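You operate a simulated robot arm through the tools that you are given. There is no shell and no other tool.

You are at the controls of a simulated robot arm. One attempt, no reset.

TASK
File the crust off the clincher's bed.
Fine: lift the bucket out first and stand it in again; put the file back. Set down upright: medium bucket with lugs, block file. What is to be rubbed or washed off counts as gone when no trace of it is left.

Only the result counts: the job must be done as asked and must still hold three seconds after the hand-in. Knocking over, shifting, dropping, spilling or breaking anything else fails it.

THE ROBOT
A 7-joint arm with a two-finger parallel gripper, fixed in place. Base frame: the origin is at the foot of the arm, x ahead of it, y to its left, z up; the work surface is at about z = 0.85. Units: m, degrees, N and s.
With the tool pointing down near the work surface it reaches from about 0.38 to 0.8 m from the base axis. Its first joint turns from -143.0 to 143.0 degrees. Payload 3 kg.
The TCP is the grasp point between the finger pads, 0.03 m short of the fingertips. In the tool frame z runs along the fingers and y along their closing line. The gripper opens to 0.11 m. The fingers are 0.02 m wide and 0.01 m thick; the gripper's body (0.048 by 0.112 m) begins 0.055 m behind the TCP.
Orientation is that of the tool frame in the base frame, as a unit quaternion [x, y, z, w]. With the fingers straight down and closing along the base's y, the tool's x points along the base's -x, its y along +y and its z along -z.

THE INTERFACE
- The arm moves only by the tool apply_moves. Its argument "plan" is a list of rows, each a list of 7 numbers: the shift along the base's x, y, z in units of 200 mm (1.0 is 200 mm), then the turn, a rotation vector about the base's x, y, z in units of 120 degrees (1.0 is 120 degrees), then the closure in counts, from 0 (fully open) to 255 (shut). In form: [[tx, ty, tz, wx, wy, wz, gripper], ...]. A call has 1 to 20 rows; each row is the pose to reach, as a shift and turn from the pose commanded when the call began. A call with a number of a shift or a turn outside -1 to 1 is refused whole. A row lasts 0.2 s, in which the tool goes at most 0.05 m and 8.6 degrees; a call with a longer step from one row to the next is refused whole, and so is a gripper value outside its range. Where a pose cannot be reached the arm comes as near as it can. A force on the tool above 40 N (or 10 N above the force at the start of the call, whichever is more), or a blocked arm, ends the call early, and 0.2 s more pass. The fingers move at their own pace (about 0.153 m/s each) and stop on an object; they squeeze with about 36 N. The grip force told is the motor's: it shows also when the fingers shut on nothing. Time passes only in rows, and 0.2 s behind the last, so rows that repeat a pose let the fingers close. It gives the time, the measured TCP pose, the force on the tool (base axes), the opening and the grip force at its end, in the units of the frame above (readings bear some noise), with the torque about the TCP (base axes, N m) and any sound that the robot's microphone picked up, and new pictures: "views" is both (left out), scene, wrist or none.
- Cameras (640 x 400 px; columns grow to the right, rows downward): "scene" is fixed at [0.222, -0.4926, 1.492]; the picture's right is [-0.99, -0.16, 0.00], its down [-0.10, 0.61, -0.78] and it looks along [0.12, -0.77, -0.62] (base axes); focal length 214 px, centre (320, 200). "wrist" rides on the gripper at [0.072, 0.017, -0.103] in the tool frame; the picture's right is [-0.23, 0.97, 0.00], its down [-0.76, -0.18, -0.62] and it looks along [-0.61, -0.14, 0.78] (tool axes); focal length 222 px, centre (320, 200). There is no depth. A picture from a camera that has moved, and an enlarged one, comes with that camera's place and axes in the base frame and with its lens. The place of the scene camera against the robot may be out by one fixed shift of up to 0.018 m in any direction.
- slide_trunk(by): slides the trunk up (or, below 0, down) by that many m; the arm rides with it, the base frame stays. It gives what a move gives, with no picture.
- zoom(camera, box): a new picture of the part [left, top, right, bottom] of that camera's present view, enlarged. No time passes.
- close_job(): hands the job in; it is judged then, once.

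Nothing tells you positions but the pictures and the camera data. Unless the task says otherwise, let go and move clear before handing in.

The tools are called as a command line: name --pt "numbers of a row" for each row, then --argument value for the rest, lists and objects as JSON in quotes. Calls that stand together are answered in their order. apply_moves: Moves the arm, as the interface text tells. Its arguments: {"type":"object","properties":{"plan":{"type":"array","items":{"type":"array","items":{"type":"number"}}},"views":{"type":"string","enum":["both","scene","wrist","none"]}},"required":["plan"]} The other tools are called the same way: slide_trunk (by) slides the trunk up or down; zoom (camera, box) takes an enlarged picture of a part of a camera's view; close_job () hands the job in.

At the start:

```text
time_s: 0.0
position: [0.6691, -0.0289, 1.1576]
orientation: [0.001, 1.0, 0.0, 0.0]
force: [-0.3, -0.4, -0.5]
torque: [0.02, 0.04, -0.03]
grip_width: 0.1101
grip_force: 0.2
trunk travel left (down, up): [-0.425, 0.065]
```

scene: 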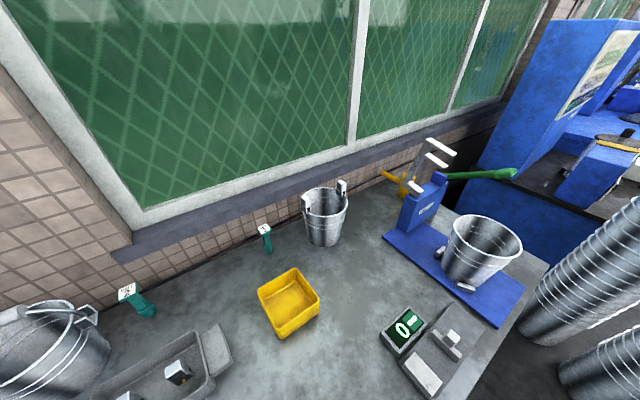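
wrist: 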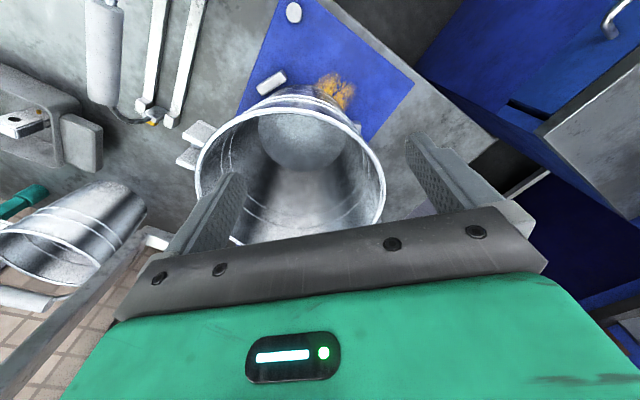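

The wrist view shows a bucket standing on a blue plate with orange crust, almost under the gripper. The scene camera looks off to the -y side, where I see a trough, small buckets, a yellow box and another blue tool. I'll enlarge both views before moving.

zoom --camera "wrist" --box '[160, 0, 480, 200]'

zoom --camera "wrist" --box '[0, 0, 240, 300]'

zoom --camera "scene" --box '[360, 120, 560, 400]'

zoom --camera "scene" --box '[0, 180, 360, 400]'

```text
2.00 times, centred on (320, 100) of wrist
camera zoom: at [0.5982, -0.0121, 1.2617], right [0.23, 0.97, 0.0], down [0.76, -0.18, 0.62], along [0.61, -0.14, -0.78], focal length 444 px, centre (320, 400)
```

zoom: 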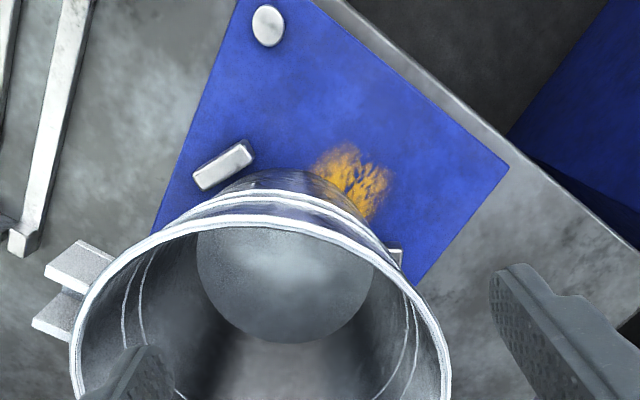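

```text
1.33 times, centred on (120, 150) of wrist
camera zoom: at [0.5982, -0.0121, 1.2617], right [0.23, 0.97, 0.0], down [0.76, -0.18, 0.62], along [0.61, -0.14, -0.78], focal length 296 px, centre (587, 267)
```

zoom: 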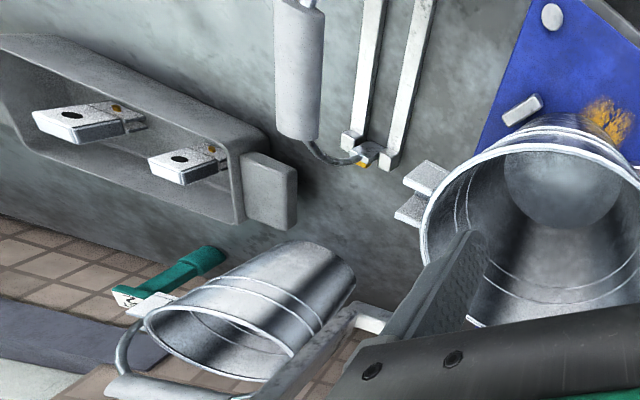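

```text
1.43 times, centred on (460, 260) of scene
camera zoom: at [0.222, -0.4926, 1.492], right [-0.99, -0.16, 0.0], down [-0.1, 0.61, -0.78], along [0.12, -0.77, -0.62], focal length 306 px, centre (120, 114)
```

zoom: 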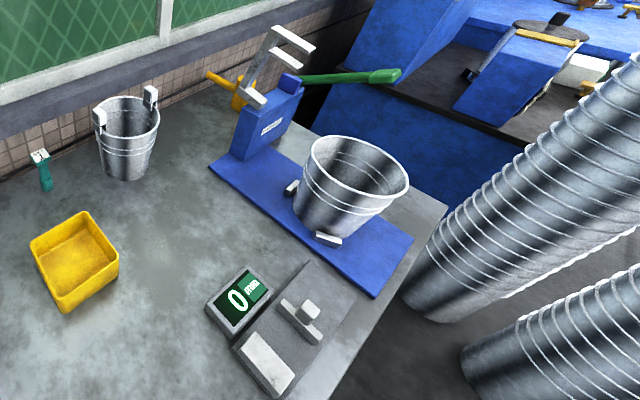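

```text
1.78 times, centred on (180, 290) of scene
camera zoom: at [0.222, -0.4926, 1.492], right [-0.99, -0.16, 0.0], down [-0.1, 0.61, -0.78], along [0.12, -0.77, -0.62], focal length 381 px, centre (569, 40)
```

zoom: 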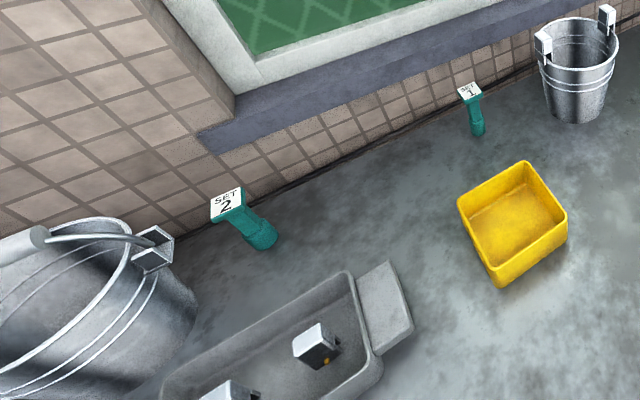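

There are two sets: the "SET 1" clincher in the scene picture is out of reach, while the one under the gripper has the crust and a bucket with lugs. I'll back the gripper away and up to see that clincher whole and look for the file.

apply_moves --pt "-0.16 0 0.12 0 0 0 0" --pt "-0.33 0 0.24 0 0 0 0" --pt "-0.5 0 0.36 0 0 0 0" --pt "-0.66 0 0.48 0 0 0 0" --pt "-0.83 0 0.6 0 0 0 0" --pt "-1.0 0 0.7 0 0 0 0" --views "wrist"

```text
time_s: 1.4
position: [0.468, -0.0284, 1.2981]
orientation: [0.0, 1.0, -0.001, 0.0]
force: [0.0, -1.2, -0.2]
torque: [-0.01, 0.03, 0.02]
grip_width: 0.1099
grip_force: 0.1
trunk travel left (down, up): [-0.425, 0.065]
camera wrist: at [0.3968, -0.0122, 1.4023], right [0.23, 0.97, 0.0], down [0.76, -0.18, 0.62], along [0.61, -0.14, -0.78], focal length 222 px, centre (320, 200)
```

wrist: 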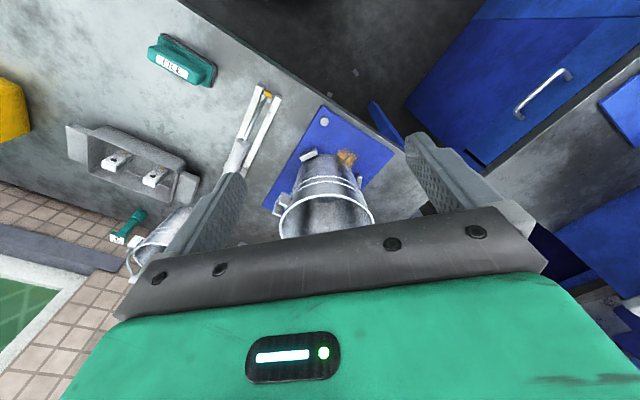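

A green block with a label has come into view on the near edge of the bench; it may be the file. I'll enlarge it and the clincher.

zoom --camera "wrist" --box '[120, 10, 280, 110]'

zoom --camera "wrist" --box '[230, 70, 430, 250]'

zoom --camera "wrist" --box '[40, 90, 240, 290]'

```text
4.00 times, centred on (200, 60) of wrist
camera zoom: at [0.3968, -0.0122, 1.4023], right [0.23, 0.97, 0.0], down [0.76, -0.18, 0.62], along [0.61, -0.14, -0.78], focal length 888 px, centre (800, 760)
```

zoom: 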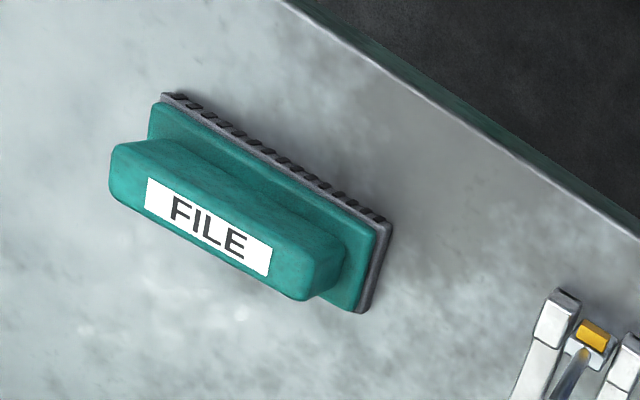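

```text
2.22 times, centred on (330, 160) of wrist
camera zoom: at [0.3968, -0.0122, 1.4023], right [0.23, 0.97, 0.0], down [0.76, -0.18, 0.62], along [0.61, -0.14, -0.78], focal length 494 px, centre (298, 289)
```

zoom: 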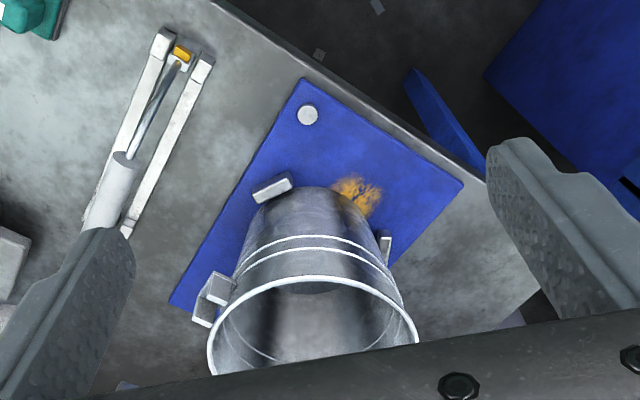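

```text
2.00 times, centred on (140, 190) of wrist
camera zoom: at [0.3968, -0.0122, 1.4023], right [0.23, 0.97, 0.0], down [0.76, -0.18, 0.62], along [0.61, -0.14, -0.78], focal length 444 px, centre (680, 220)
```

zoom: 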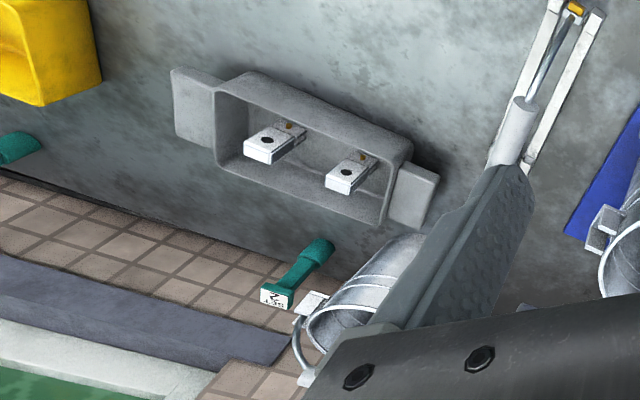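

The block file stands on the bench near (0.39, -0.30), and the clincher plate runs diagonally from about (0.54, -0.04) out to (0.80, -0.29) with the bucket on it. I'll tilt the tool forward to see the column and lever behind the bucket.

apply_moves --pt "-0.1 0 0.1 0 -0.07 0 0" --pt "-0.2 0 0.2 0 -0.14 0 0" --pt "-0.3 0 0.3 0 -0.21 0 0" --pt "-0.3 0 0.4 0 -0.28 0 0" --pt "-0.3 0 0.4 0 -0.33 0 0" --views "wrist"

```text
time_s: 2.6
position: [0.4082, -0.0292, 1.3782]
orientation: [-0.001, 0.941, 0.001, 0.34]
force: [-0.4, 0.1, 0.4]
torque: [0.01, -0.01, -0.02]
grip_width: 0.1102
grip_force: 0.1
trunk travel left (down, up): [-0.425, 0.065]
camera wrist: at [0.288, -0.0126, 1.4127], right [0.17, 0.97, 0.15], down [0.19, -0.18, 0.97], along [0.97, -0.14, -0.21], focal length 222 px, centre (320, 200)
```

wrist: 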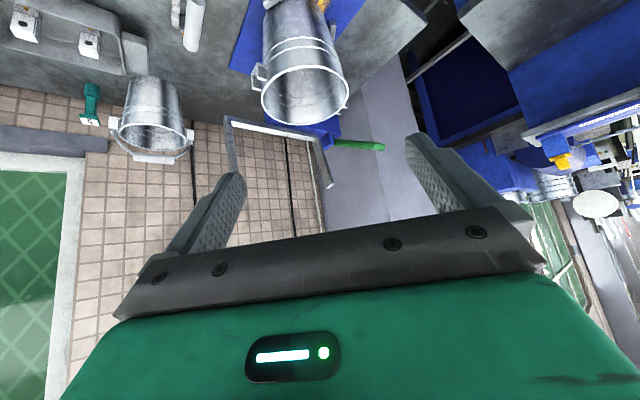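

The clincher's column, with a white frame and a green lever, stands behind the bucket. I'll enlarge this part.

zoom --camera "wrist" --box '[200, 0, 420, 200]'

zoom --camera "wrist" --box '[0, 0, 240, 200]'

```text
2.00 times, centred on (310, 100) of wrist
camera zoom: at [0.288, -0.0126, 1.4127], right [0.17, 0.97, 0.15], down [0.19, -0.18, 0.97], along [0.97, -0.14, -0.21], focal length 444 px, centre (340, 400)
```

zoom: 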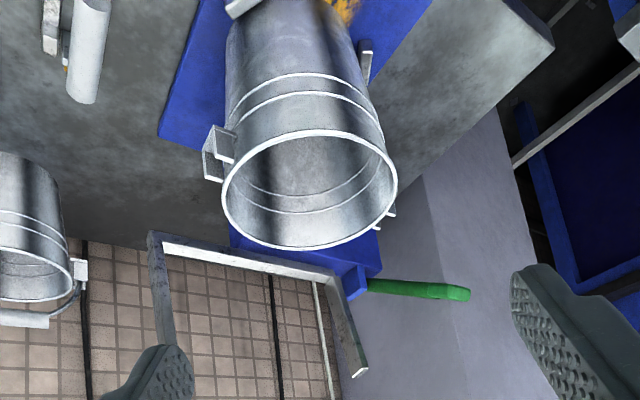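

```text
2.00 times, centred on (120, 100) of wrist
camera zoom: at [0.288, -0.0126, 1.4127], right [0.17, 0.97, 0.15], down [0.19, -0.18, 0.97], along [0.97, -0.14, -0.21], focal length 444 px, centre (720, 400)
```

zoom: 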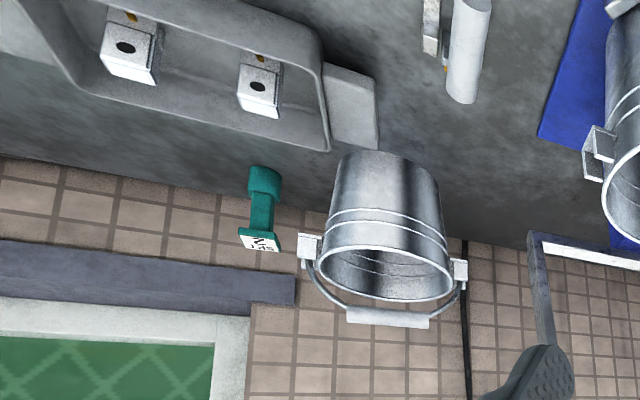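

The yoke on the column sits behind the bucket and I need its position before lifting anything. I'll set the tool upright again, move to the +y side and look across.

apply_moves --pt "0.1 0.1 0 0 0.07 0 0" --pt "0.2 0.3 0 0 0.14 0 0" --pt "0.3 0.5 0 0 0.21 0 0" --pt "0.4 0.7 0 0 0.28 0 0" --pt "0.5 0.9 0 0 0.33 0 0" --views "none"

apply_moves --pt "0.05 0.1 0 0 0 -0.07 0" --pt "0.1 0.2 0 0 0 -0.14 0" --pt "0.15 0.3 0 0 0 -0.21 0" --pt "0.2 0.4 0 0 0 -0.28 0" --pt "0.25 0.5 0 0 0 -0.35 0" --pt "0.3 0.5 0 0 0 -0.42 0" --pt "0.3 0.5 0 0 0 -0.49 0" --pt "0.3 0.5 0 0 0 -0.56 0" --pt "0.3 0.5 0 0 0 -0.63 0" --views "wrist"

```text
time_s: 3.8
position: [0.5095, 0.1527, 1.378]
orientation: [-0.001, 1.0, 0.0, -0.001]
force: [-1.0, -0.4, -0.4]
torque: [0.02, -0.03, 0.0]
grip_width: 0.11
grip_force: 0.1
trunk travel left (down, up): [-0.425, 0.065]
```

```text
time_s: 5.8
position: [0.5641, 0.2469, 1.3567]
orientation: [0.594, 0.804, -0.001, 0.0]
force: [-0.7, -0.8, 0.2]
torque: [0.05, 0.0, -0.02]
grip_width: 0.1101
grip_force: 0.1
out of reach, approached as far as the arm can: row 5, 6, 7, 8, 9
trunk travel left (down, up): [-0.425, 0.065]
camera wrist: at [0.56, 0.3205, 1.4614], right [1.0, 0.07, 0.0], down [0.06, -0.78, 0.62], along [0.04, -0.62, -0.78], focal length 222 px, centre (320, 200)
```

wrist: 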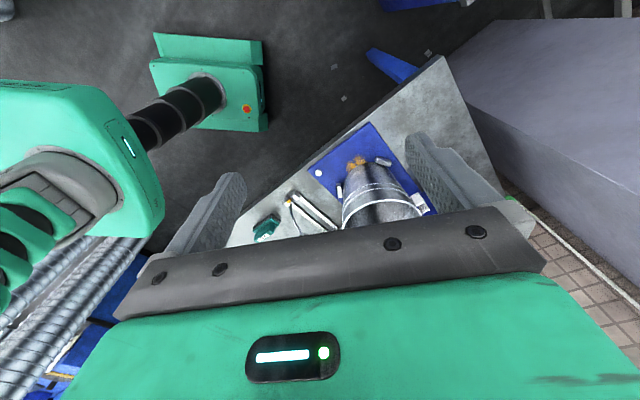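

The clincher is visible from the left side now, but the yoke is hidden by the gripper. I'll tilt the tool toward -y for a more level look.

apply_moves --pt "0 0.0 -0.1 -0.07 0 0 0" --pt "0 0.0 -0.2 -0.14 0 0 0" --pt "0 0.0 -0.3 -0.21 0 0 0" --pt "0 0.0 -0.4 -0.28 0 0 0" --views "wrist"

```text
time_s: 6.8
position: [0.5551, 0.238, 1.2616]
orientation: [0.586, 0.757, -0.229, 0.178]
force: [-0.1, -0.4, 1.0]
torque: [0.03, 0.03, 0.01]
grip_width: 0.1102
grip_force: 0.1
out of reach, approached as far as the arm can: row 2, 3, 4
trunk travel left (down, up): [-0.425, 0.065]
camera wrist: at [0.5548, 0.3567, 1.3071], right [1.0, 0.02, -0.01], down [0.02, -0.31, 0.95], along [0.02, -0.95, -0.31], focal length 222 px, centre (320, 200)
```

wrist: 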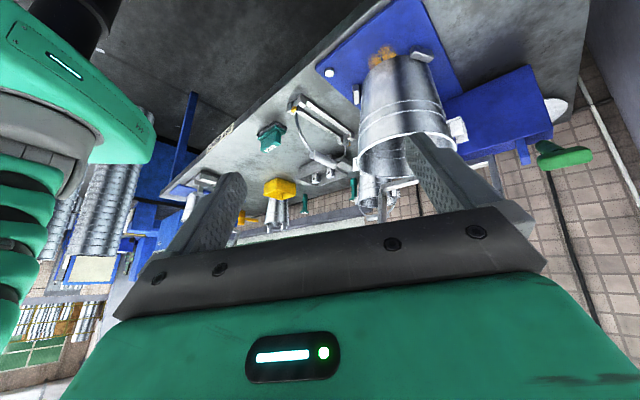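

zoom --camera "wrist" --box '[300, 0, 620, 220]'

zoom --camera "wrist" --box '[220, 60, 400, 230]'

```text
1.82 times, centred on (460, 110) of wrist
camera zoom: at [0.5548, 0.3567, 1.3071], right [1.0, 0.02, -0.01], down [0.02, -0.31, 0.95], along [0.02, -0.95, -0.31], focal length 404 px, centre (66, 364)
```

zoom: 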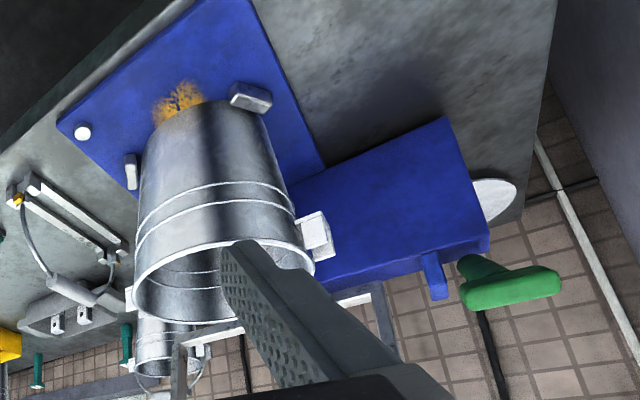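

```text
2.35 times, centred on (310, 145) of wrist
camera zoom: at [0.5548, 0.3567, 1.3071], right [1.0, 0.02, -0.01], down [0.02, -0.31, 0.95], along [0.02, -0.95, -0.31], focal length 523 px, centre (344, 329)
```

zoom: 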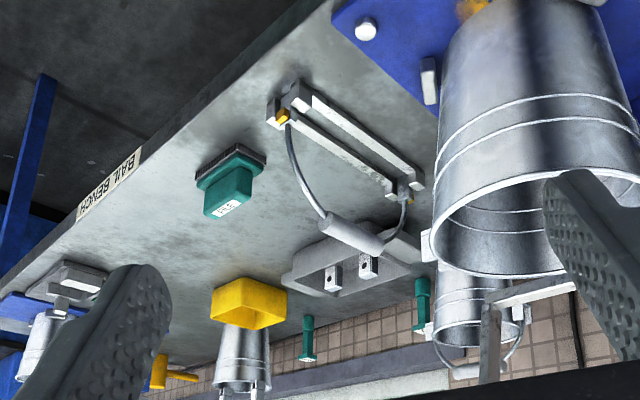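

The yoke stands upright behind the bucket, about 0.17 m from its axis, so a straight lift looks free. I'll set the tool upright, turn back toward the bucket and get a steeper view of the rim and lugs.

apply_moves --pt "0 -0.15 0 0.07 0 0 0" --pt "0 -0.3 0 0.14 0 0 0" --pt "0 -0.45 0 0.21 0 0 0" --pt "0 -0.6 0 0.28 0 0 0" --pt "0 -0.6 0 0.28 0 0 0" --views "none"

```text
time_s: 8.0
position: [0.5559, 0.1176, 1.2601]
orientation: [0.613, 0.79, 0.0, 0.0]
force: [-0.2, -1.8, 0.2]
torque: [0.04, 0.0, 0.0]
grip_width: 0.11
grip_force: 0.1
trunk travel left (down, up): [-0.425, 0.065]
```

The tool is upright again at yaw -75.6°. I'll turn the yaw back to zero and move toward the bucket's near side.

apply_moves --pt "-0.02 -0.09 0.03 0 0 0.07 0" --pt "-0.04 -0.18 0.06 0 0 0.14 0" --pt "-0.06 -0.27 0.09 0 0 0.21 0" --pt "-0.08 -0.36 0.12 0 0 0.28 0" --pt "-0.1 -0.45 0.15 0 0 0.35 0" --pt "-0.12 -0.54 0.18 0 0 0.42 0" --pt "-0.14 -0.63 0.21 0 0 0.49 0" --pt "-0.16 -0.72 0.24 0 0 0.56 0" --pt "-0.18 -0.79 0.25 0 0 0.63 0" --views "none"

apply_moves --pt "0.05 0 0 0 0.07 0 0" --pt "0.1 0 0 0 0.14 0 0" --pt "0.15 0 0 0 0.21 0 0" --pt "0.2 0 0 0 0.28 0 0" --pt "0.25 0 0 0 0.32 0 0" --views "wrist"

```text
time_s: 10.0
position: [0.5195, -0.0394, 1.3118]
orientation: [-0.002, 1.0, 0.0, 0.0]
force: [-0.1, -0.2, 0.2]
torque: [-0.02, -0.02, 0.02]
grip_width: 0.1102
grip_force: 0.0
trunk travel left (down, up): [-0.425, 0.065]
```

```text
time_s: 11.2
position: [0.4831, -0.0398, 1.2158]
orientation: [0.001, 0.954, 0.0, -0.301]
force: [0.1, -0.5, -0.3]
torque: [0.01, 0.01, -0.05]
grip_width: 0.1099
grip_force: 0.1
out of reach, approached as far as the arm can: row 2, 3, 4, 5
trunk travel left (down, up): [-0.425, 0.065]
camera wrist: at [0.4843, -0.0245, 1.3423], right [0.19, 0.97, -0.13], down [0.98, -0.18, 0.07], along [0.05, -0.14, -0.99], focal length 222 px, centre (320, 200)
```

wrist: 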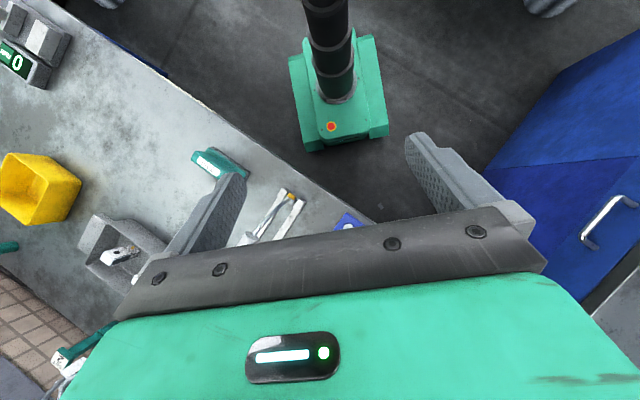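

This straight-down view confirms a clear bench area around (0.28, -0.52) between the file, the yellow box and the scale, which will do for the bucket. I put the bucket at about (0.757, -0.08) with its rim at z ≈ 1.05 and radius 0.107, too wide to span, so I'll pinch the rim wall on the side near the robot.

apply_moves --pt "0 0 0.06 0 -0.058 0 0" --pt "0 0 0.12 0 -0.116 0 0" --pt "0 0 0.18 0 -0.174 0 0" --pt "0 0 0.24 0 -0.232 0 0" --pt "0 0 0.3 0 -0.292 0 0" --views "none"

apply_moves --pt "0.06 -0.01 0 0 0 0.07 0" --pt "0.12 -0.02 0 0 0 0.14 0" --pt "0.18 -0.04 0 0 0 0.21 0" --pt "0.24 -0.06 0 0 0 0.28 0" --pt "0.3 -0.08 0 0 0 0.35 0" --pt "0.36 -0.09 0 0 0 0.42 0" --pt "0.42 -0.1 0 0 0 0.49 0" --pt "0.5 -0.12 0 0 0 0.56 0" --pt "0.56 -0.13 -0.1 0 0 0.63 0" --pt "0.6 -0.14 -0.2 0 0 0.7 0" --views "wrist"

```text
time_s: 12.4
position: [0.4832, -0.04, 1.2775]
orientation: [-0.001, 1.0, 0.0, 0.002]
force: [-0.1, 0.1, 0.4]
torque: [0.02, -0.02, -0.01]
grip_width: 0.11
grip_force: 0.2
trunk travel left (down, up): [-0.425, 0.065]
```

```text
time_s: 14.6
position: [0.6043, -0.0695, 1.237]
orientation: [-0.67, 0.742, 0.001, 0.0]
force: [-0.1, 0.1, 0.2]
torque: [-0.01, 0.01, -0.01]
grip_width: 0.1099
grip_force: 0.0
trunk travel left (down, up): [-0.425, 0.065]
camera wrist: at [0.5815, -0.1399, 1.3412], right [-0.95, 0.33, 0.0], down [0.26, 0.74, 0.62], along [0.2, 0.59, -0.78], focal length 222 px, centre (320, 200)
```

wrist: 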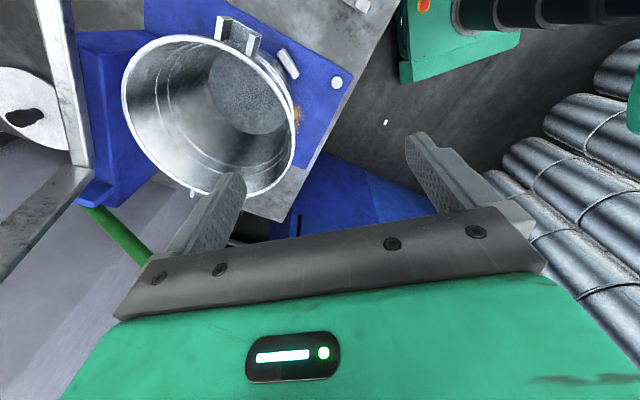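

Now the bucket rim is seen whole. I'll enlarge it to measure the rim accurately.

zoom --camera "wrist" --box '[100, 0, 356, 200]'

```text
2.00 times, centred on (228, 100) of wrist
camera zoom: at [0.5815, -0.1399, 1.3412], right [-0.95, 0.33, 0.0], down [0.26, 0.74, 0.62], along [0.2, 0.59, -0.78], focal length 444 px, centre (504, 400)
```

zoom: 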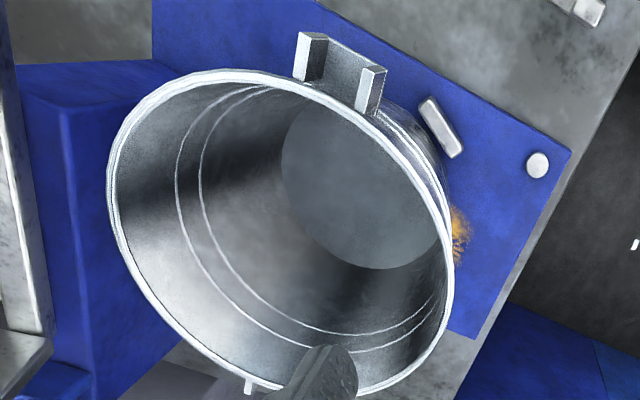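

From four views I place the rim at z ≈ 1.07, centre (0.745, -0.078) and radius ≈ 0.1025, with a base radius of about 0.08. I'll bring the open fingers above the near rim point, tilted about 6° to match the wall, and check the alignment.

apply_moves --pt "0.07 0 -0.1 -0.0014 -0.013 0 0" --pt "0.13 0 -0.2 -0.0028 -0.026 0 0" --pt "0.18 0 -0.3 -0.0042 -0.04 0 0" --pt "0.22 0 -0.4 -0.0056 -0.053 0 0" --pt "0.22 0 -0.44 -0.0056 -0.053 0 0" --views "wrist"

```text
time_s: 15.8
position: [0.6482, -0.069, 1.149]
orientation: [-0.668, 0.742, -0.041, 0.037]
force: [0.7, 0.0, 0.3]
torque: [0.0, -0.01, 0.0]
grip_width: 0.1102
grip_force: 0.0
trunk travel left (down, up): [-0.425, 0.065]
camera wrist: at [0.6133, -0.1382, 1.2505], right [-0.94, 0.33, -0.11], down [0.19, 0.74, 0.64], along [0.29, 0.58, -0.76], focal length 222 px, centre (320, 200)
```

wrist: 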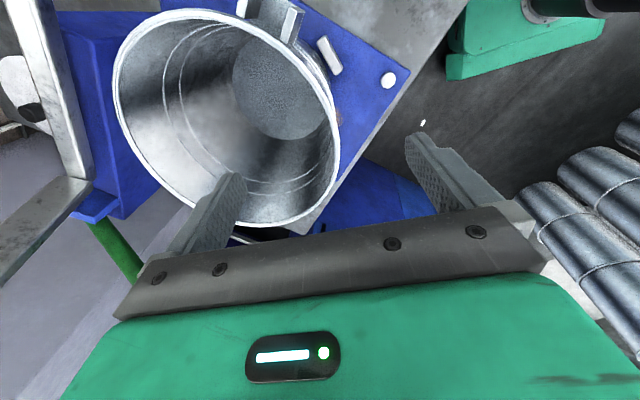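

The fingers straddle the near rim as planned. I'll enlarge to check the wall's position between the fingertips.

zoom --camera "wrist" --box '[200, 60, 440, 210]'

```text
2.67 times, centred on (320, 135) of wrist
camera zoom: at [0.6133, -0.1382, 1.2505], right [-0.94, 0.33, -0.11], down [0.19, 0.74, 0.64], along [0.29, 0.58, -0.76], focal length 592 px, centre (320, 373)
```

zoom: 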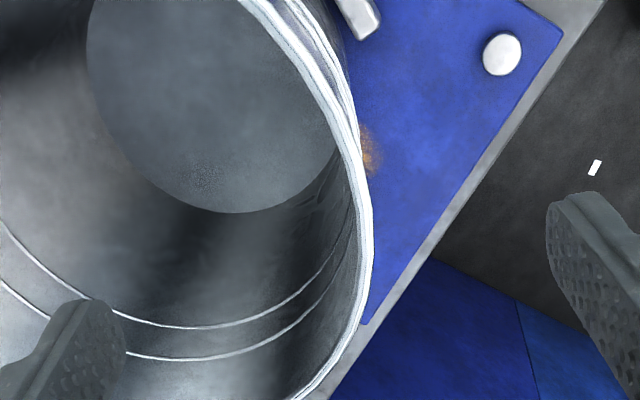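

The rim estimate holds to about a millimetre. I'll descend straight down so the pads straddle the wall about 35 mm below the rim.

apply_moves --pt "0 0 -0.12 0 0 0 0" --pt "0 0 -0.24 0 0 0 0" --pt "0 0 -0.36 0 0 0 0" --pt "0 0 -0.48 0 0 0 0" --pt "0 0 -0.57 0 0 0 0" --views "wrist"

```text
time_s: 17.0
position: [0.6477, -0.0695, 1.0356]
orientation: [-0.668, 0.742, -0.04, 0.038]
force: [-0.6, 0.5, -0.8]
torque: [-0.01, 0.02, 0.01]
grip_width: 0.1105
grip_force: 0.1
trunk travel left (down, up): [-0.425, 0.065]
camera wrist: at [0.613, -0.1387, 1.1375], right [-0.94, 0.33, -0.11], down [0.19, 0.74, 0.64], along [0.29, 0.58, -0.76], focal length 222 px, centre (320, 200)
```

wrist: 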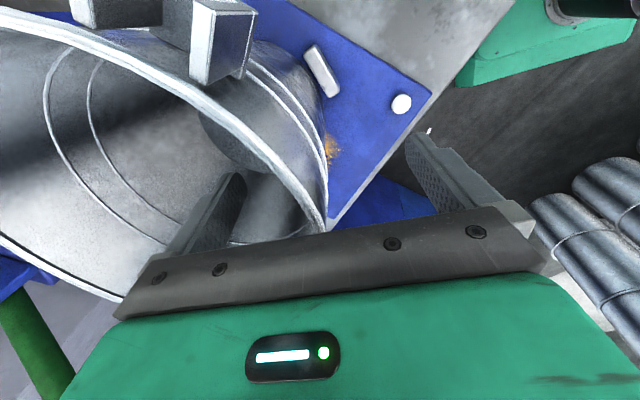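

The wall lies between the fingers. I'll close most of the way first to check centring before squeezing.

apply_moves --pt "0 0 0 0 0 0 100" --pt "0 0 0 0 0 0 200" --pt "0 0 0 0 0 0 208" --views "wrist"

zoom --camera "wrist" --box '[240, 110, 400, 230]'

```text
time_s: 17.8
position: [0.6472, -0.0679, 1.0362]
orientation: [-0.668, 0.742, -0.041, 0.038]
force: [-0.1, 0.4, 0.5]
torque: [0.02, -0.02, 0.02]
grip_width: 0.0202
grip_force: 0.1
trunk travel left (down, up): [-0.425, 0.065]
camera wrist: at [0.613, -0.1386, 1.1375], right [-0.94, 0.33, -0.11], down [0.19, 0.74, 0.64], along [0.29, 0.58, -0.76], focal length 222 px, centre (320, 200)
```

wrist: 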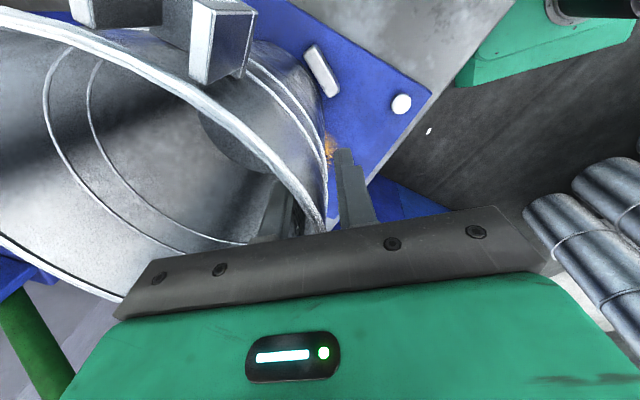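

```text
3.33 times, centred on (320, 170) of wrist
camera zoom: at [0.613, -0.1386, 1.1375], right [-0.94, 0.33, -0.11], down [0.19, 0.74, 0.64], along [0.29, 0.58, -0.76], focal length 740 px, centre (320, 300)
```

zoom: 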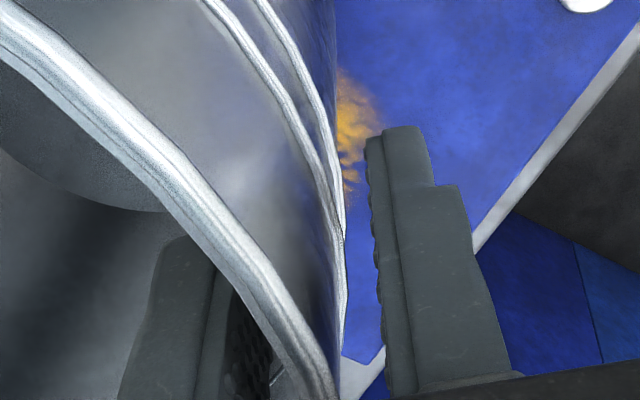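

The wall sits roughly midway in the 20 mm gap with no contact force. I'll squeeze now.

apply_moves --pt "0 0 0 0 0 0 225" --pt "0 0 0 0 0 0 240" --pt "0 0 0 0 0 0 255" --pt "0 0 0 0 0 0 255" --views "wrist"

```text
time_s: 18.8
position: [0.6477, -0.0686, 1.0351]
orientation: [-0.669, 0.741, -0.041, 0.037]
force: [-4.9, 3.9, 1.6]
torque: [0.37, 0.85, 0.61]
grip_width: 0.0073
grip_force: 36.1
trunk travel left (down, up): [-0.425, 0.065]
camera wrist: at [0.6124, -0.1381, 1.1376], right [-0.94, 0.33, -0.11], down [0.19, 0.74, 0.64], along [0.29, 0.58, -0.76], focal length 222 px, centre (320, 200)
```

wrist: 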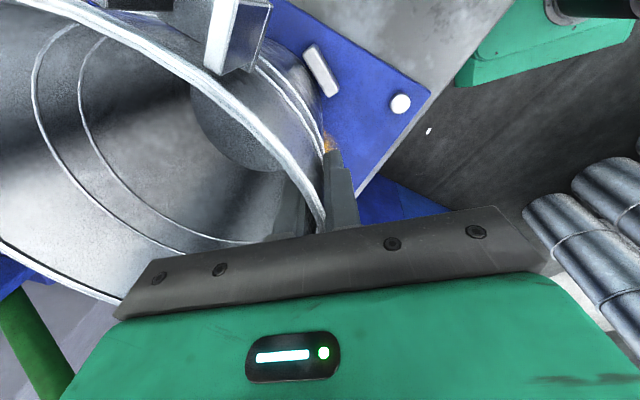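

The rim is gripped at 36 N with a 7 mm gap. I'll lift slowly at first and read the weight.

apply_moves --pt "0 0 0.02 0 0 0 255" --pt "0 0 0.04 0 0 0 255" --pt "0 0 0.07 0 0 0 255" --pt "0 0 0.1 0 0 0 255" --pt "0 0 0.1 0 0 0 255" --views "wrist"

```text
time_s: 20.0
position: [0.6478, -0.0688, 1.0552]
orientation: [-0.669, 0.741, -0.041, 0.038]
force: [-0.5, 0.4, -5.4]
torque: [0.12, 0.49, 0.04]
grip_width: 0.0062
grip_force: 36.3
trunk travel left (down, up): [-0.425, 0.065]
camera wrist: at [0.6137, -0.1385, 1.1569], right [-0.94, 0.33, -0.11], down [0.19, 0.75, 0.64], along [0.29, 0.58, -0.76], focal length 222 px, centre (320, 200)
```

wrist: 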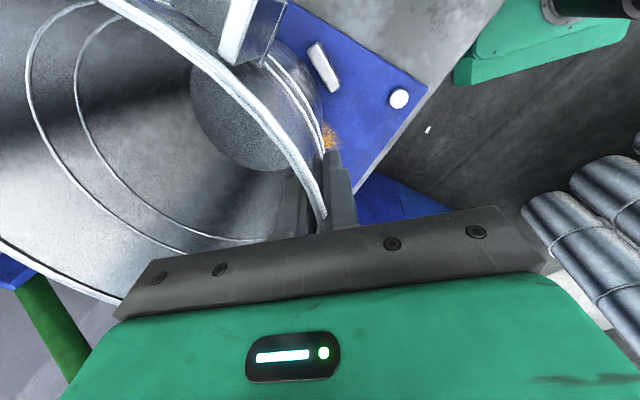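

The bucket weighs about 5.4 N and is holding in the grip. I'll keep lifting slowly and watch for tilt.

apply_moves --pt "0 0 0.05 0 0 0 255" --pt "0 0 0.1 0 0 0 255" --pt "0 0 0.15 0 0 0 255" --pt "0 0 0.2 0 0 0 255" --pt "0 0 0.25 0 0 0 255" --pt "0 0 0.3 0 0 0 255" --pt "0 0 0.35 0 0 0 255" --pt "0 0 0.4 0 0 0 255" --views "wrist"

```text
time_s: 21.8
position: [0.6482, -0.0693, 1.1341]
orientation: [-0.668, 0.742, -0.04, 0.037]
force: [0.9, 0.8, -4.3]
torque: [0.13, 0.5, 0.04]
grip_width: 0.006
grip_force: 35.9
trunk travel left (down, up): [-0.425, 0.065]
camera wrist: at [0.6137, -0.1383, 1.2363], right [-0.94, 0.33, -0.11], down [0.19, 0.74, 0.64], along [0.29, 0.58, -0.76], focal length 222 px, centre (320, 200)
```

wrist: 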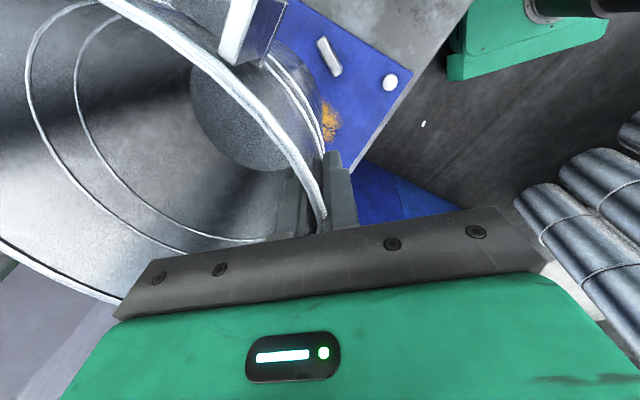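

The bucket hangs steadily and the crust is now exposed beneath. I'll raise it to clear everything on the bench and draw it in a little toward the robot.

apply_moves --pt "0 0 0.08 0 0 0 255" --pt "0 0 0.18 0 0 0 255" --pt "0 0 0.28 0 0 0 255" --pt "0 0 0.38 0 0 0 255" --pt "0 0 0.48 0 0 0 255" --pt "0 0 0.58 0 0 0 255" --pt "-0.1 0.01 0.6 0 0 0 255" --pt "-0.2 0.021 0.6 0 0 0 255" --pt "-0.3 0.031 0.6 0 0 0 255" --pt "-0.4 0.042 0.6 0 0 0 255" --pt "-0.4475 0.047 0.6 0 0 0 255" --views "wrist"

```text
time_s: 24.2
position: [0.5584, -0.0592, 1.2554]
orientation: [-0.668, 0.742, -0.041, 0.039]
force: [0.4, 0.2, -5.3]
torque: [0.1, 0.52, 0.01]
grip_width: 0.0061
grip_force: 35.1
trunk travel left (down, up): [-0.425, 0.065]
camera wrist: at [0.5241, -0.1291, 1.3576], right [-0.94, 0.33, -0.11], down [0.18, 0.74, 0.64], along [0.29, 0.58, -0.76], focal length 222 px, centre (320, 200)
```

wrist: 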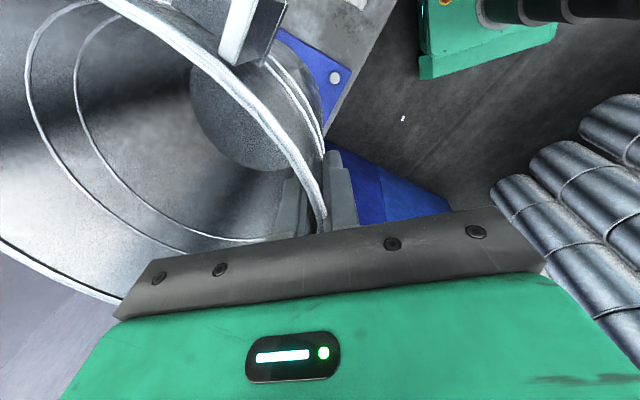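

The bucket is high and steady. I'll swing it around the base toward the free bench area in small turns.

apply_moves --pt "-0.033 -0.1325 0 0 0 -0.0232 255" --pt "-0.0725 -0.2625 0 0 0 -0.0463 255" --pt "-0.118 -0.39 0 0 0 -0.0695 255" --pt "-0.1695 -0.514 0 0 0 -0.0927 255" --pt "-0.2265 -0.635 0 0 0 -0.1158 255" --pt "-0.2895 -0.752 0 0 0 -0.139 255" --pt "-0.3575 -0.8655 0 0 0 -0.1622 255" --pt "-0.4305 -0.9745 0 0 0 -0.1853 255" --views "none"

apply_moves --pt "-0.078 -0.105 0 0 0 -0.0232 255" --pt "-0.1605 -0.2055 0 0 0 -0.0463 255" --pt "-0.248 -0.3005 0 0 0 -0.0695 255" --pt "-0.339 -0.391 0 0 0 -0.0927 255" --pt "-0.434 -0.476 0 0 0 -0.1158 255" --pt "-0.5325 -0.5565 0 0 0 -0.139 255" --pt "-0.634 -0.631 0 0 0 -0.1622 255" --pt "-0.7385 -0.7005 0 0 0 -0.1853 255" --pt "-0.8455 -0.764 0 0 0 -0.2085 255" --pt "-0.955 -0.8215 0 0 0 -0.2317 255" --views "both"

```text
time_s: 26.0
position: [0.4727, -0.2533, 1.2539]
orientation: [-0.513, 0.857, -0.046, 0.029]
force: [-0.3, 0.5, -5.5]
torque: [0.27, 0.41, -0.01]
grip_width: 0.0061
grip_force: 36.2
trunk travel left (down, up): [-0.425, 0.065]
```

```text
time_s: 28.2
position: [0.2806, -0.4206, 1.2554]
orientation: [-0.292, 0.955, -0.054, 0.018]
force: [-0.3, -0.7, -5.5]
torque: [0.45, 0.25, -0.01]
grip_width: 0.0063
grip_force: 35.3
trunk travel left (down, up): [-0.425, 0.065]
camera wrist: at [0.2058, -0.437, 1.3574], right [-0.35, 0.93, -0.11], down [0.69, 0.34, 0.64], along [0.63, 0.15, -0.76], focal length 222 px, centre (320, 200)
```

scene: 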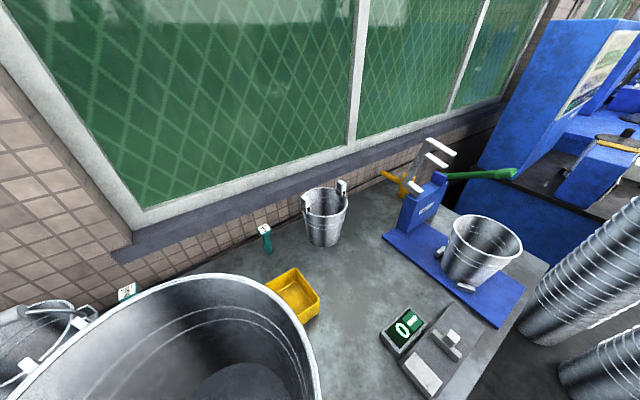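
wrist: 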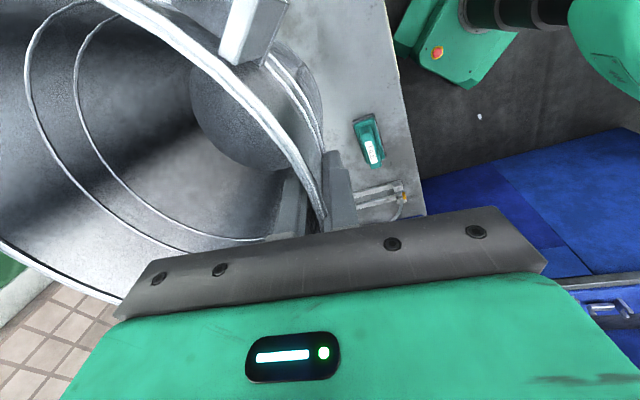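

The bucket is over the clear area, short of its final spot. I'll finish the swing and lower it most of the way, still clear of the bench.

apply_moves --pt "-0.118 -0.04 0 0 0 -0.0233 255" --pt "-0.236 -0.08 0 0 0 -0.0466 255" --pt "-0.236 -0.08 -0.1 0 0 -0.0466 255" --pt "-0.236 -0.08 -0.22 0 0 -0.0466 255" --pt "-0.236 -0.08 -0.34 0 0 -0.0466 255" --pt "-0.236 -0.08 -0.46 0 0 -0.0466 255" --pt "-0.236 -0.08 -0.58 0 0 -0.0466 255" --pt "-0.236 -0.08 -0.7 0 0 -0.0466 255" --pt "-0.236 -0.08 -0.82 0 0 -0.0466 255" --pt "-0.236 -0.08 -0.9 0 0 -0.0466 255" --views "both"

```text
time_s: 30.4
position: [0.2345, -0.4361, 1.0739]
orientation: [-0.245, 0.968, -0.053, 0.014]
force: [-1.1, -0.6, -5.6]
torque: [0.5, 0.17, 0.0]
grip_width: 0.006
grip_force: 36.5
trunk travel left (down, up): [-0.425, 0.065]
camera wrist: at [0.1576, -0.4449, 1.1773], right [-0.26, 0.96, -0.11], down [0.72, 0.27, 0.64], along [0.64, 0.09, -0.76], focal length 222 px, centre (320, 200)
```

scene: 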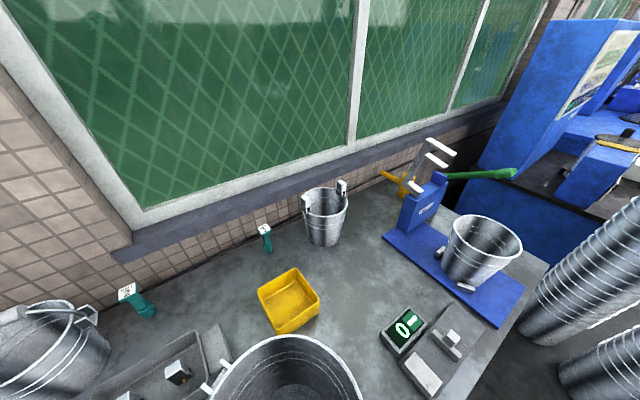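
wrist: 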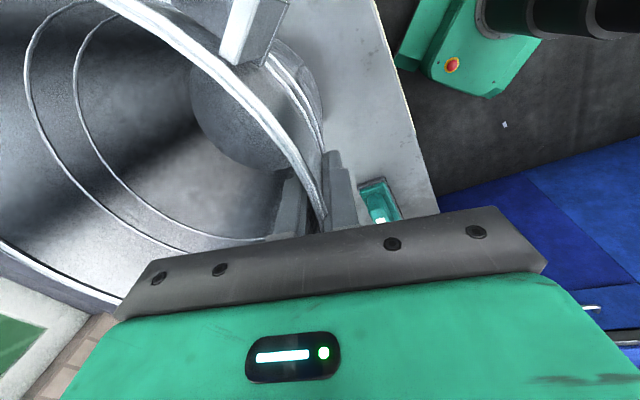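

The rim in the scene view is well clear of the trough, box and scale. I'll lower in small steps until the bench takes the weight.

apply_moves --pt "0 0 -0.05 0 0 0 255" --pt "0 0 -0.1 0 0 0 255" --pt "0 0 -0.14 0 0 0 255" --pt "0 0 -0.17 0 0 0 255" --pt "0 0 -0.19 0 0 0 255" --views "none"

```text
time_s: 31.6
position: [0.2331, -0.4343, 1.0378]
orientation: [-0.244, 0.968, -0.053, 0.014]
force: [0.2, -0.1, -4.1]
torque: [0.44, 0.2, -0.04]
grip_width: 0.0058
grip_force: 35.8
trunk travel left (down, up): [-0.425, 0.065]
```

apply_moves --pt "0 0 -0.015 0 0 0 255" --pt "0 0 -0.03 0 0 0 255" --pt "0 0 -0.03 0 0 0 255" --views "none"

```text
time_s: 32.4
position: [0.2324, -0.4344, 1.0315]
orientation: [-0.244, 0.968, -0.052, 0.014]
force: [-0.7, -0.3, -5.8]
torque: [0.48, 0.21, -0.02]
grip_width: 0.0059
grip_force: 35.4
trunk travel left (down, up): [-0.425, 0.065]
```

apply_moves --pt "0 0 -0.015 0 0 0 255" --pt "0 0 -0.03 0 0 0 255" --pt "0 0 -0.03 0 0 0 255" --views "none"

```text
time_s: 33.2
position: [0.2336, -0.4344, 1.025]
orientation: [-0.245, 0.968, -0.054, 0.014]
force: [0.2, 0.6, -1.2]
torque: [0.38, 0.4, -0.07]
grip_width: 0.0058
grip_force: 35.6
trunk travel left (down, up): [-0.425, 0.065]
```

The bench has begun to take the weight. I'll continue a few millimetres so the base comes flat.

apply_moves --pt "0 0 -0.01 0 0 0 255" --pt "0 0 -0.015 0 0 0 255" --pt "0 0 -0.015 0 0 0 255" --views "wrist"

```text
time_s: 34.0
position: [0.2343, -0.4357, 1.0238]
orientation: [-0.246, 0.967, -0.056, 0.015]
force: [10.1, 1.3, 21.8]
torque: [-1.23, -0.44, 0.56]
grip_width: 0.006
grip_force: 35.5
trunk travel left (down, up): [-0.425, 0.065]
camera wrist: at [0.158, -0.4446, 1.1254], right [-0.26, 0.96, -0.11], down [0.72, 0.27, 0.64], along [0.64, 0.09, -0.76], focal length 222 px, centre (320, 200)
```

wrist: 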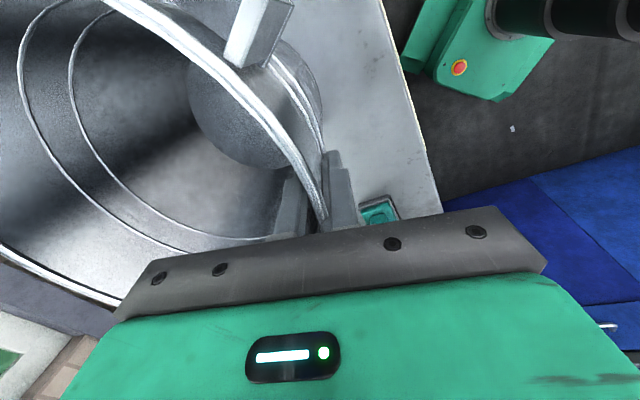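

The base is flat on the bench with the load centred under it. I'll ease off a millimetre and open the fingers.

apply_moves --pt "0 0 0.006 0 0 0 255" --pt "0 0 0.006 0 0 0 255" --views "none"

apply_moves --pt "0 0 0 0 0 0 225" --pt "0 0 0 0 0 0 180" --pt "0 0 0 0 0 0 100" --pt "0 0 0 0 0 0 0" --pt "0 0 0 0 0 0 0" --views "both"

```text
time_s: 34.6
position: [0.2331, -0.4347, 1.0245]
orientation: [-0.244, 0.968, -0.054, 0.014]
force: [2.2, -4.8, 8.9]
torque: [-1.17, 0.33, 0.32]
grip_width: 0.0059
grip_force: 35.9
trunk travel left (down, up): [-0.425, 0.065]
```

```text
time_s: 35.8
position: [0.2331, -0.4357, 1.0233]
orientation: [-0.245, 0.968, -0.054, 0.015]
force: [0.5, -0.6, -0.3]
torque: [0.02, -0.02, 0.0]
grip_width: 0.11
grip_force: 0.2
trunk travel left (down, up): [-0.425, 0.065]
camera wrist: at [0.1572, -0.4449, 1.1258], right [-0.26, 0.96, -0.11], down [0.72, 0.27, 0.64], along [0.64, 0.09, -0.76], focal length 222 px, centre (320, 200)
```

scene: 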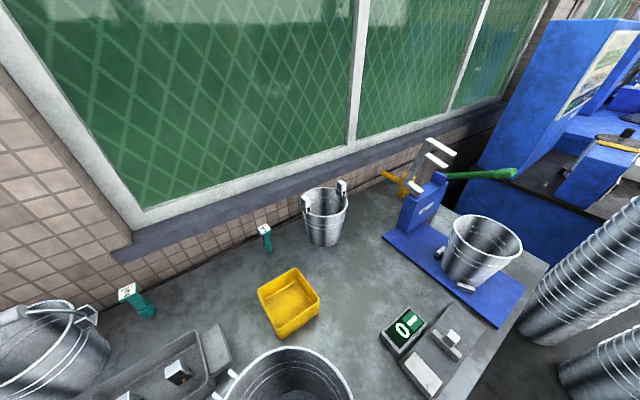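
wrist: 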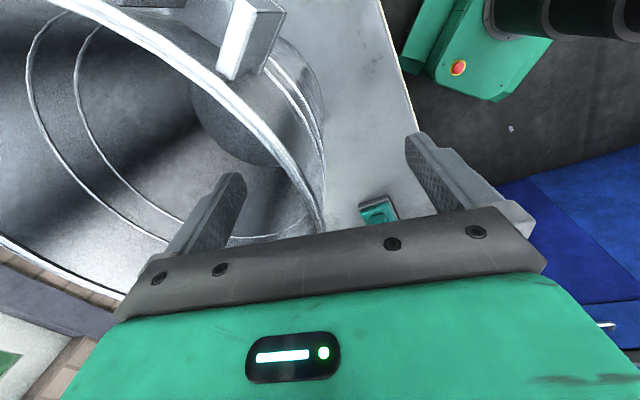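

The bucket stands by itself on the bench. I'll rise clear of it and set the tool upright, then go over to the file.

apply_moves --pt "0 0 0.1 0 0 0 0" --pt "0 0 0.3 0 0 0 0" --pt "0 0 0.5 0 0 0 0" --pt "0 0 0.7 0.016 0.008 0 0" --pt "0 0 0.85 0.032 0.017 0 0" --pt "0 0 0.95 0.0469 0.0253 0 0" --views "none"

apply_moves --pt "0.12 0.1 0 0 0 0.023 0" --pt "0.24 0.2 0 0 0 0.046 0" --pt "0.36 0.3 0 0 0 0.069 0" --pt "0.48 0.4 0 0 0 0.092 0" --pt "0.6 0.5 0 0 0 0.115 0" --pt "0.7 0.6 0 0 0 0.137 0" --views "wrist"

```text
time_s: 37.2
position: [0.2322, -0.4336, 1.2142]
orientation: [-0.245, 0.97, 0.001, 0.001]
force: [-0.2, 0.7, -0.3]
torque: [-0.01, 0.03, -0.02]
grip_width: 0.1101
grip_force: 0.1
trunk travel left (down, up): [-0.425, 0.065]
```

```text
time_s: 38.6
position: [0.3737, -0.3159, 1.2138]
orientation: [-0.382, 0.924, 0.0, 0.001]
force: [-0.5, -0.3, -0.7]
torque: [0.02, -0.01, -0.03]
grip_width: 0.11
grip_force: 0.0
trunk travel left (down, up): [-0.425, 0.065]
camera wrist: at [0.3119, -0.3547, 1.3177], right [-0.53, 0.85, 0.0], down [0.66, 0.41, 0.63], along [0.53, 0.33, -0.78], focal length 222 px, centre (320, 200)
```

wrist: 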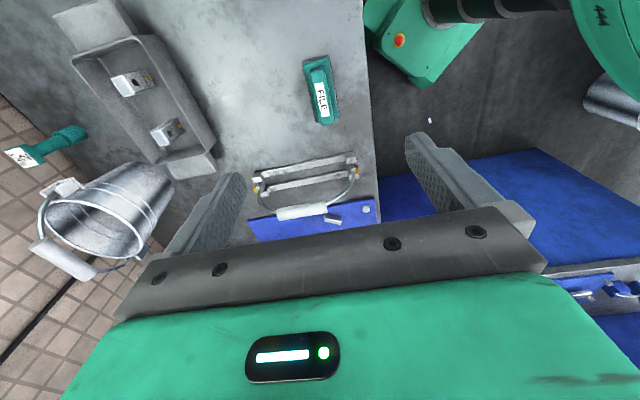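

The file is directly ahead and parallel to the view, with the bail rack beyond it. I'll enlarge to measure the file and its handle.

zoom --camera "wrist" --box '[270, 40, 374, 140]'

zoom --camera "wrist" --box '[230, 130, 400, 250]'

```text
4.00 times, centred on (322, 90) of wrist
camera zoom: at [0.3119, -0.3547, 1.3177], right [-0.53, 0.85, 0.0], down [0.66, 0.41, 0.63], along [0.53, 0.33, -0.78], focal length 888 px, centre (312, 640)
```

zoom: 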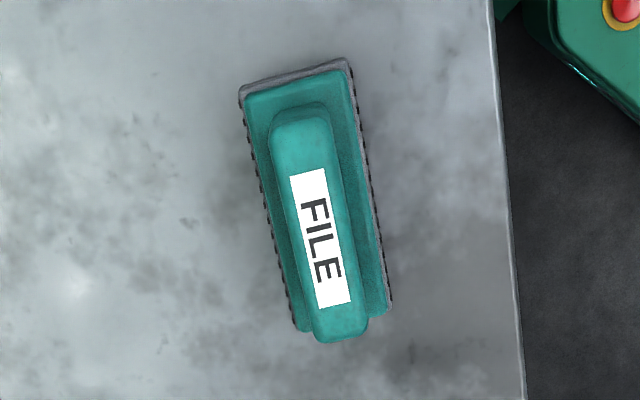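

```text
3.33 times, centred on (315, 190) of wrist
camera zoom: at [0.3119, -0.3547, 1.3177], right [-0.53, 0.85, 0.0], down [0.66, 0.41, 0.63], along [0.53, 0.33, -0.78], focal length 740 px, centre (337, 233)
```

zoom: 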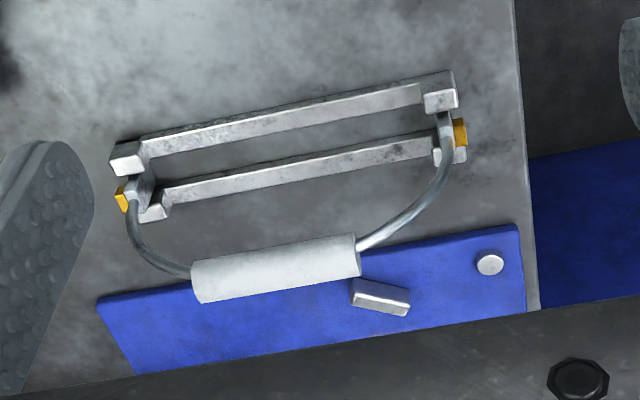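

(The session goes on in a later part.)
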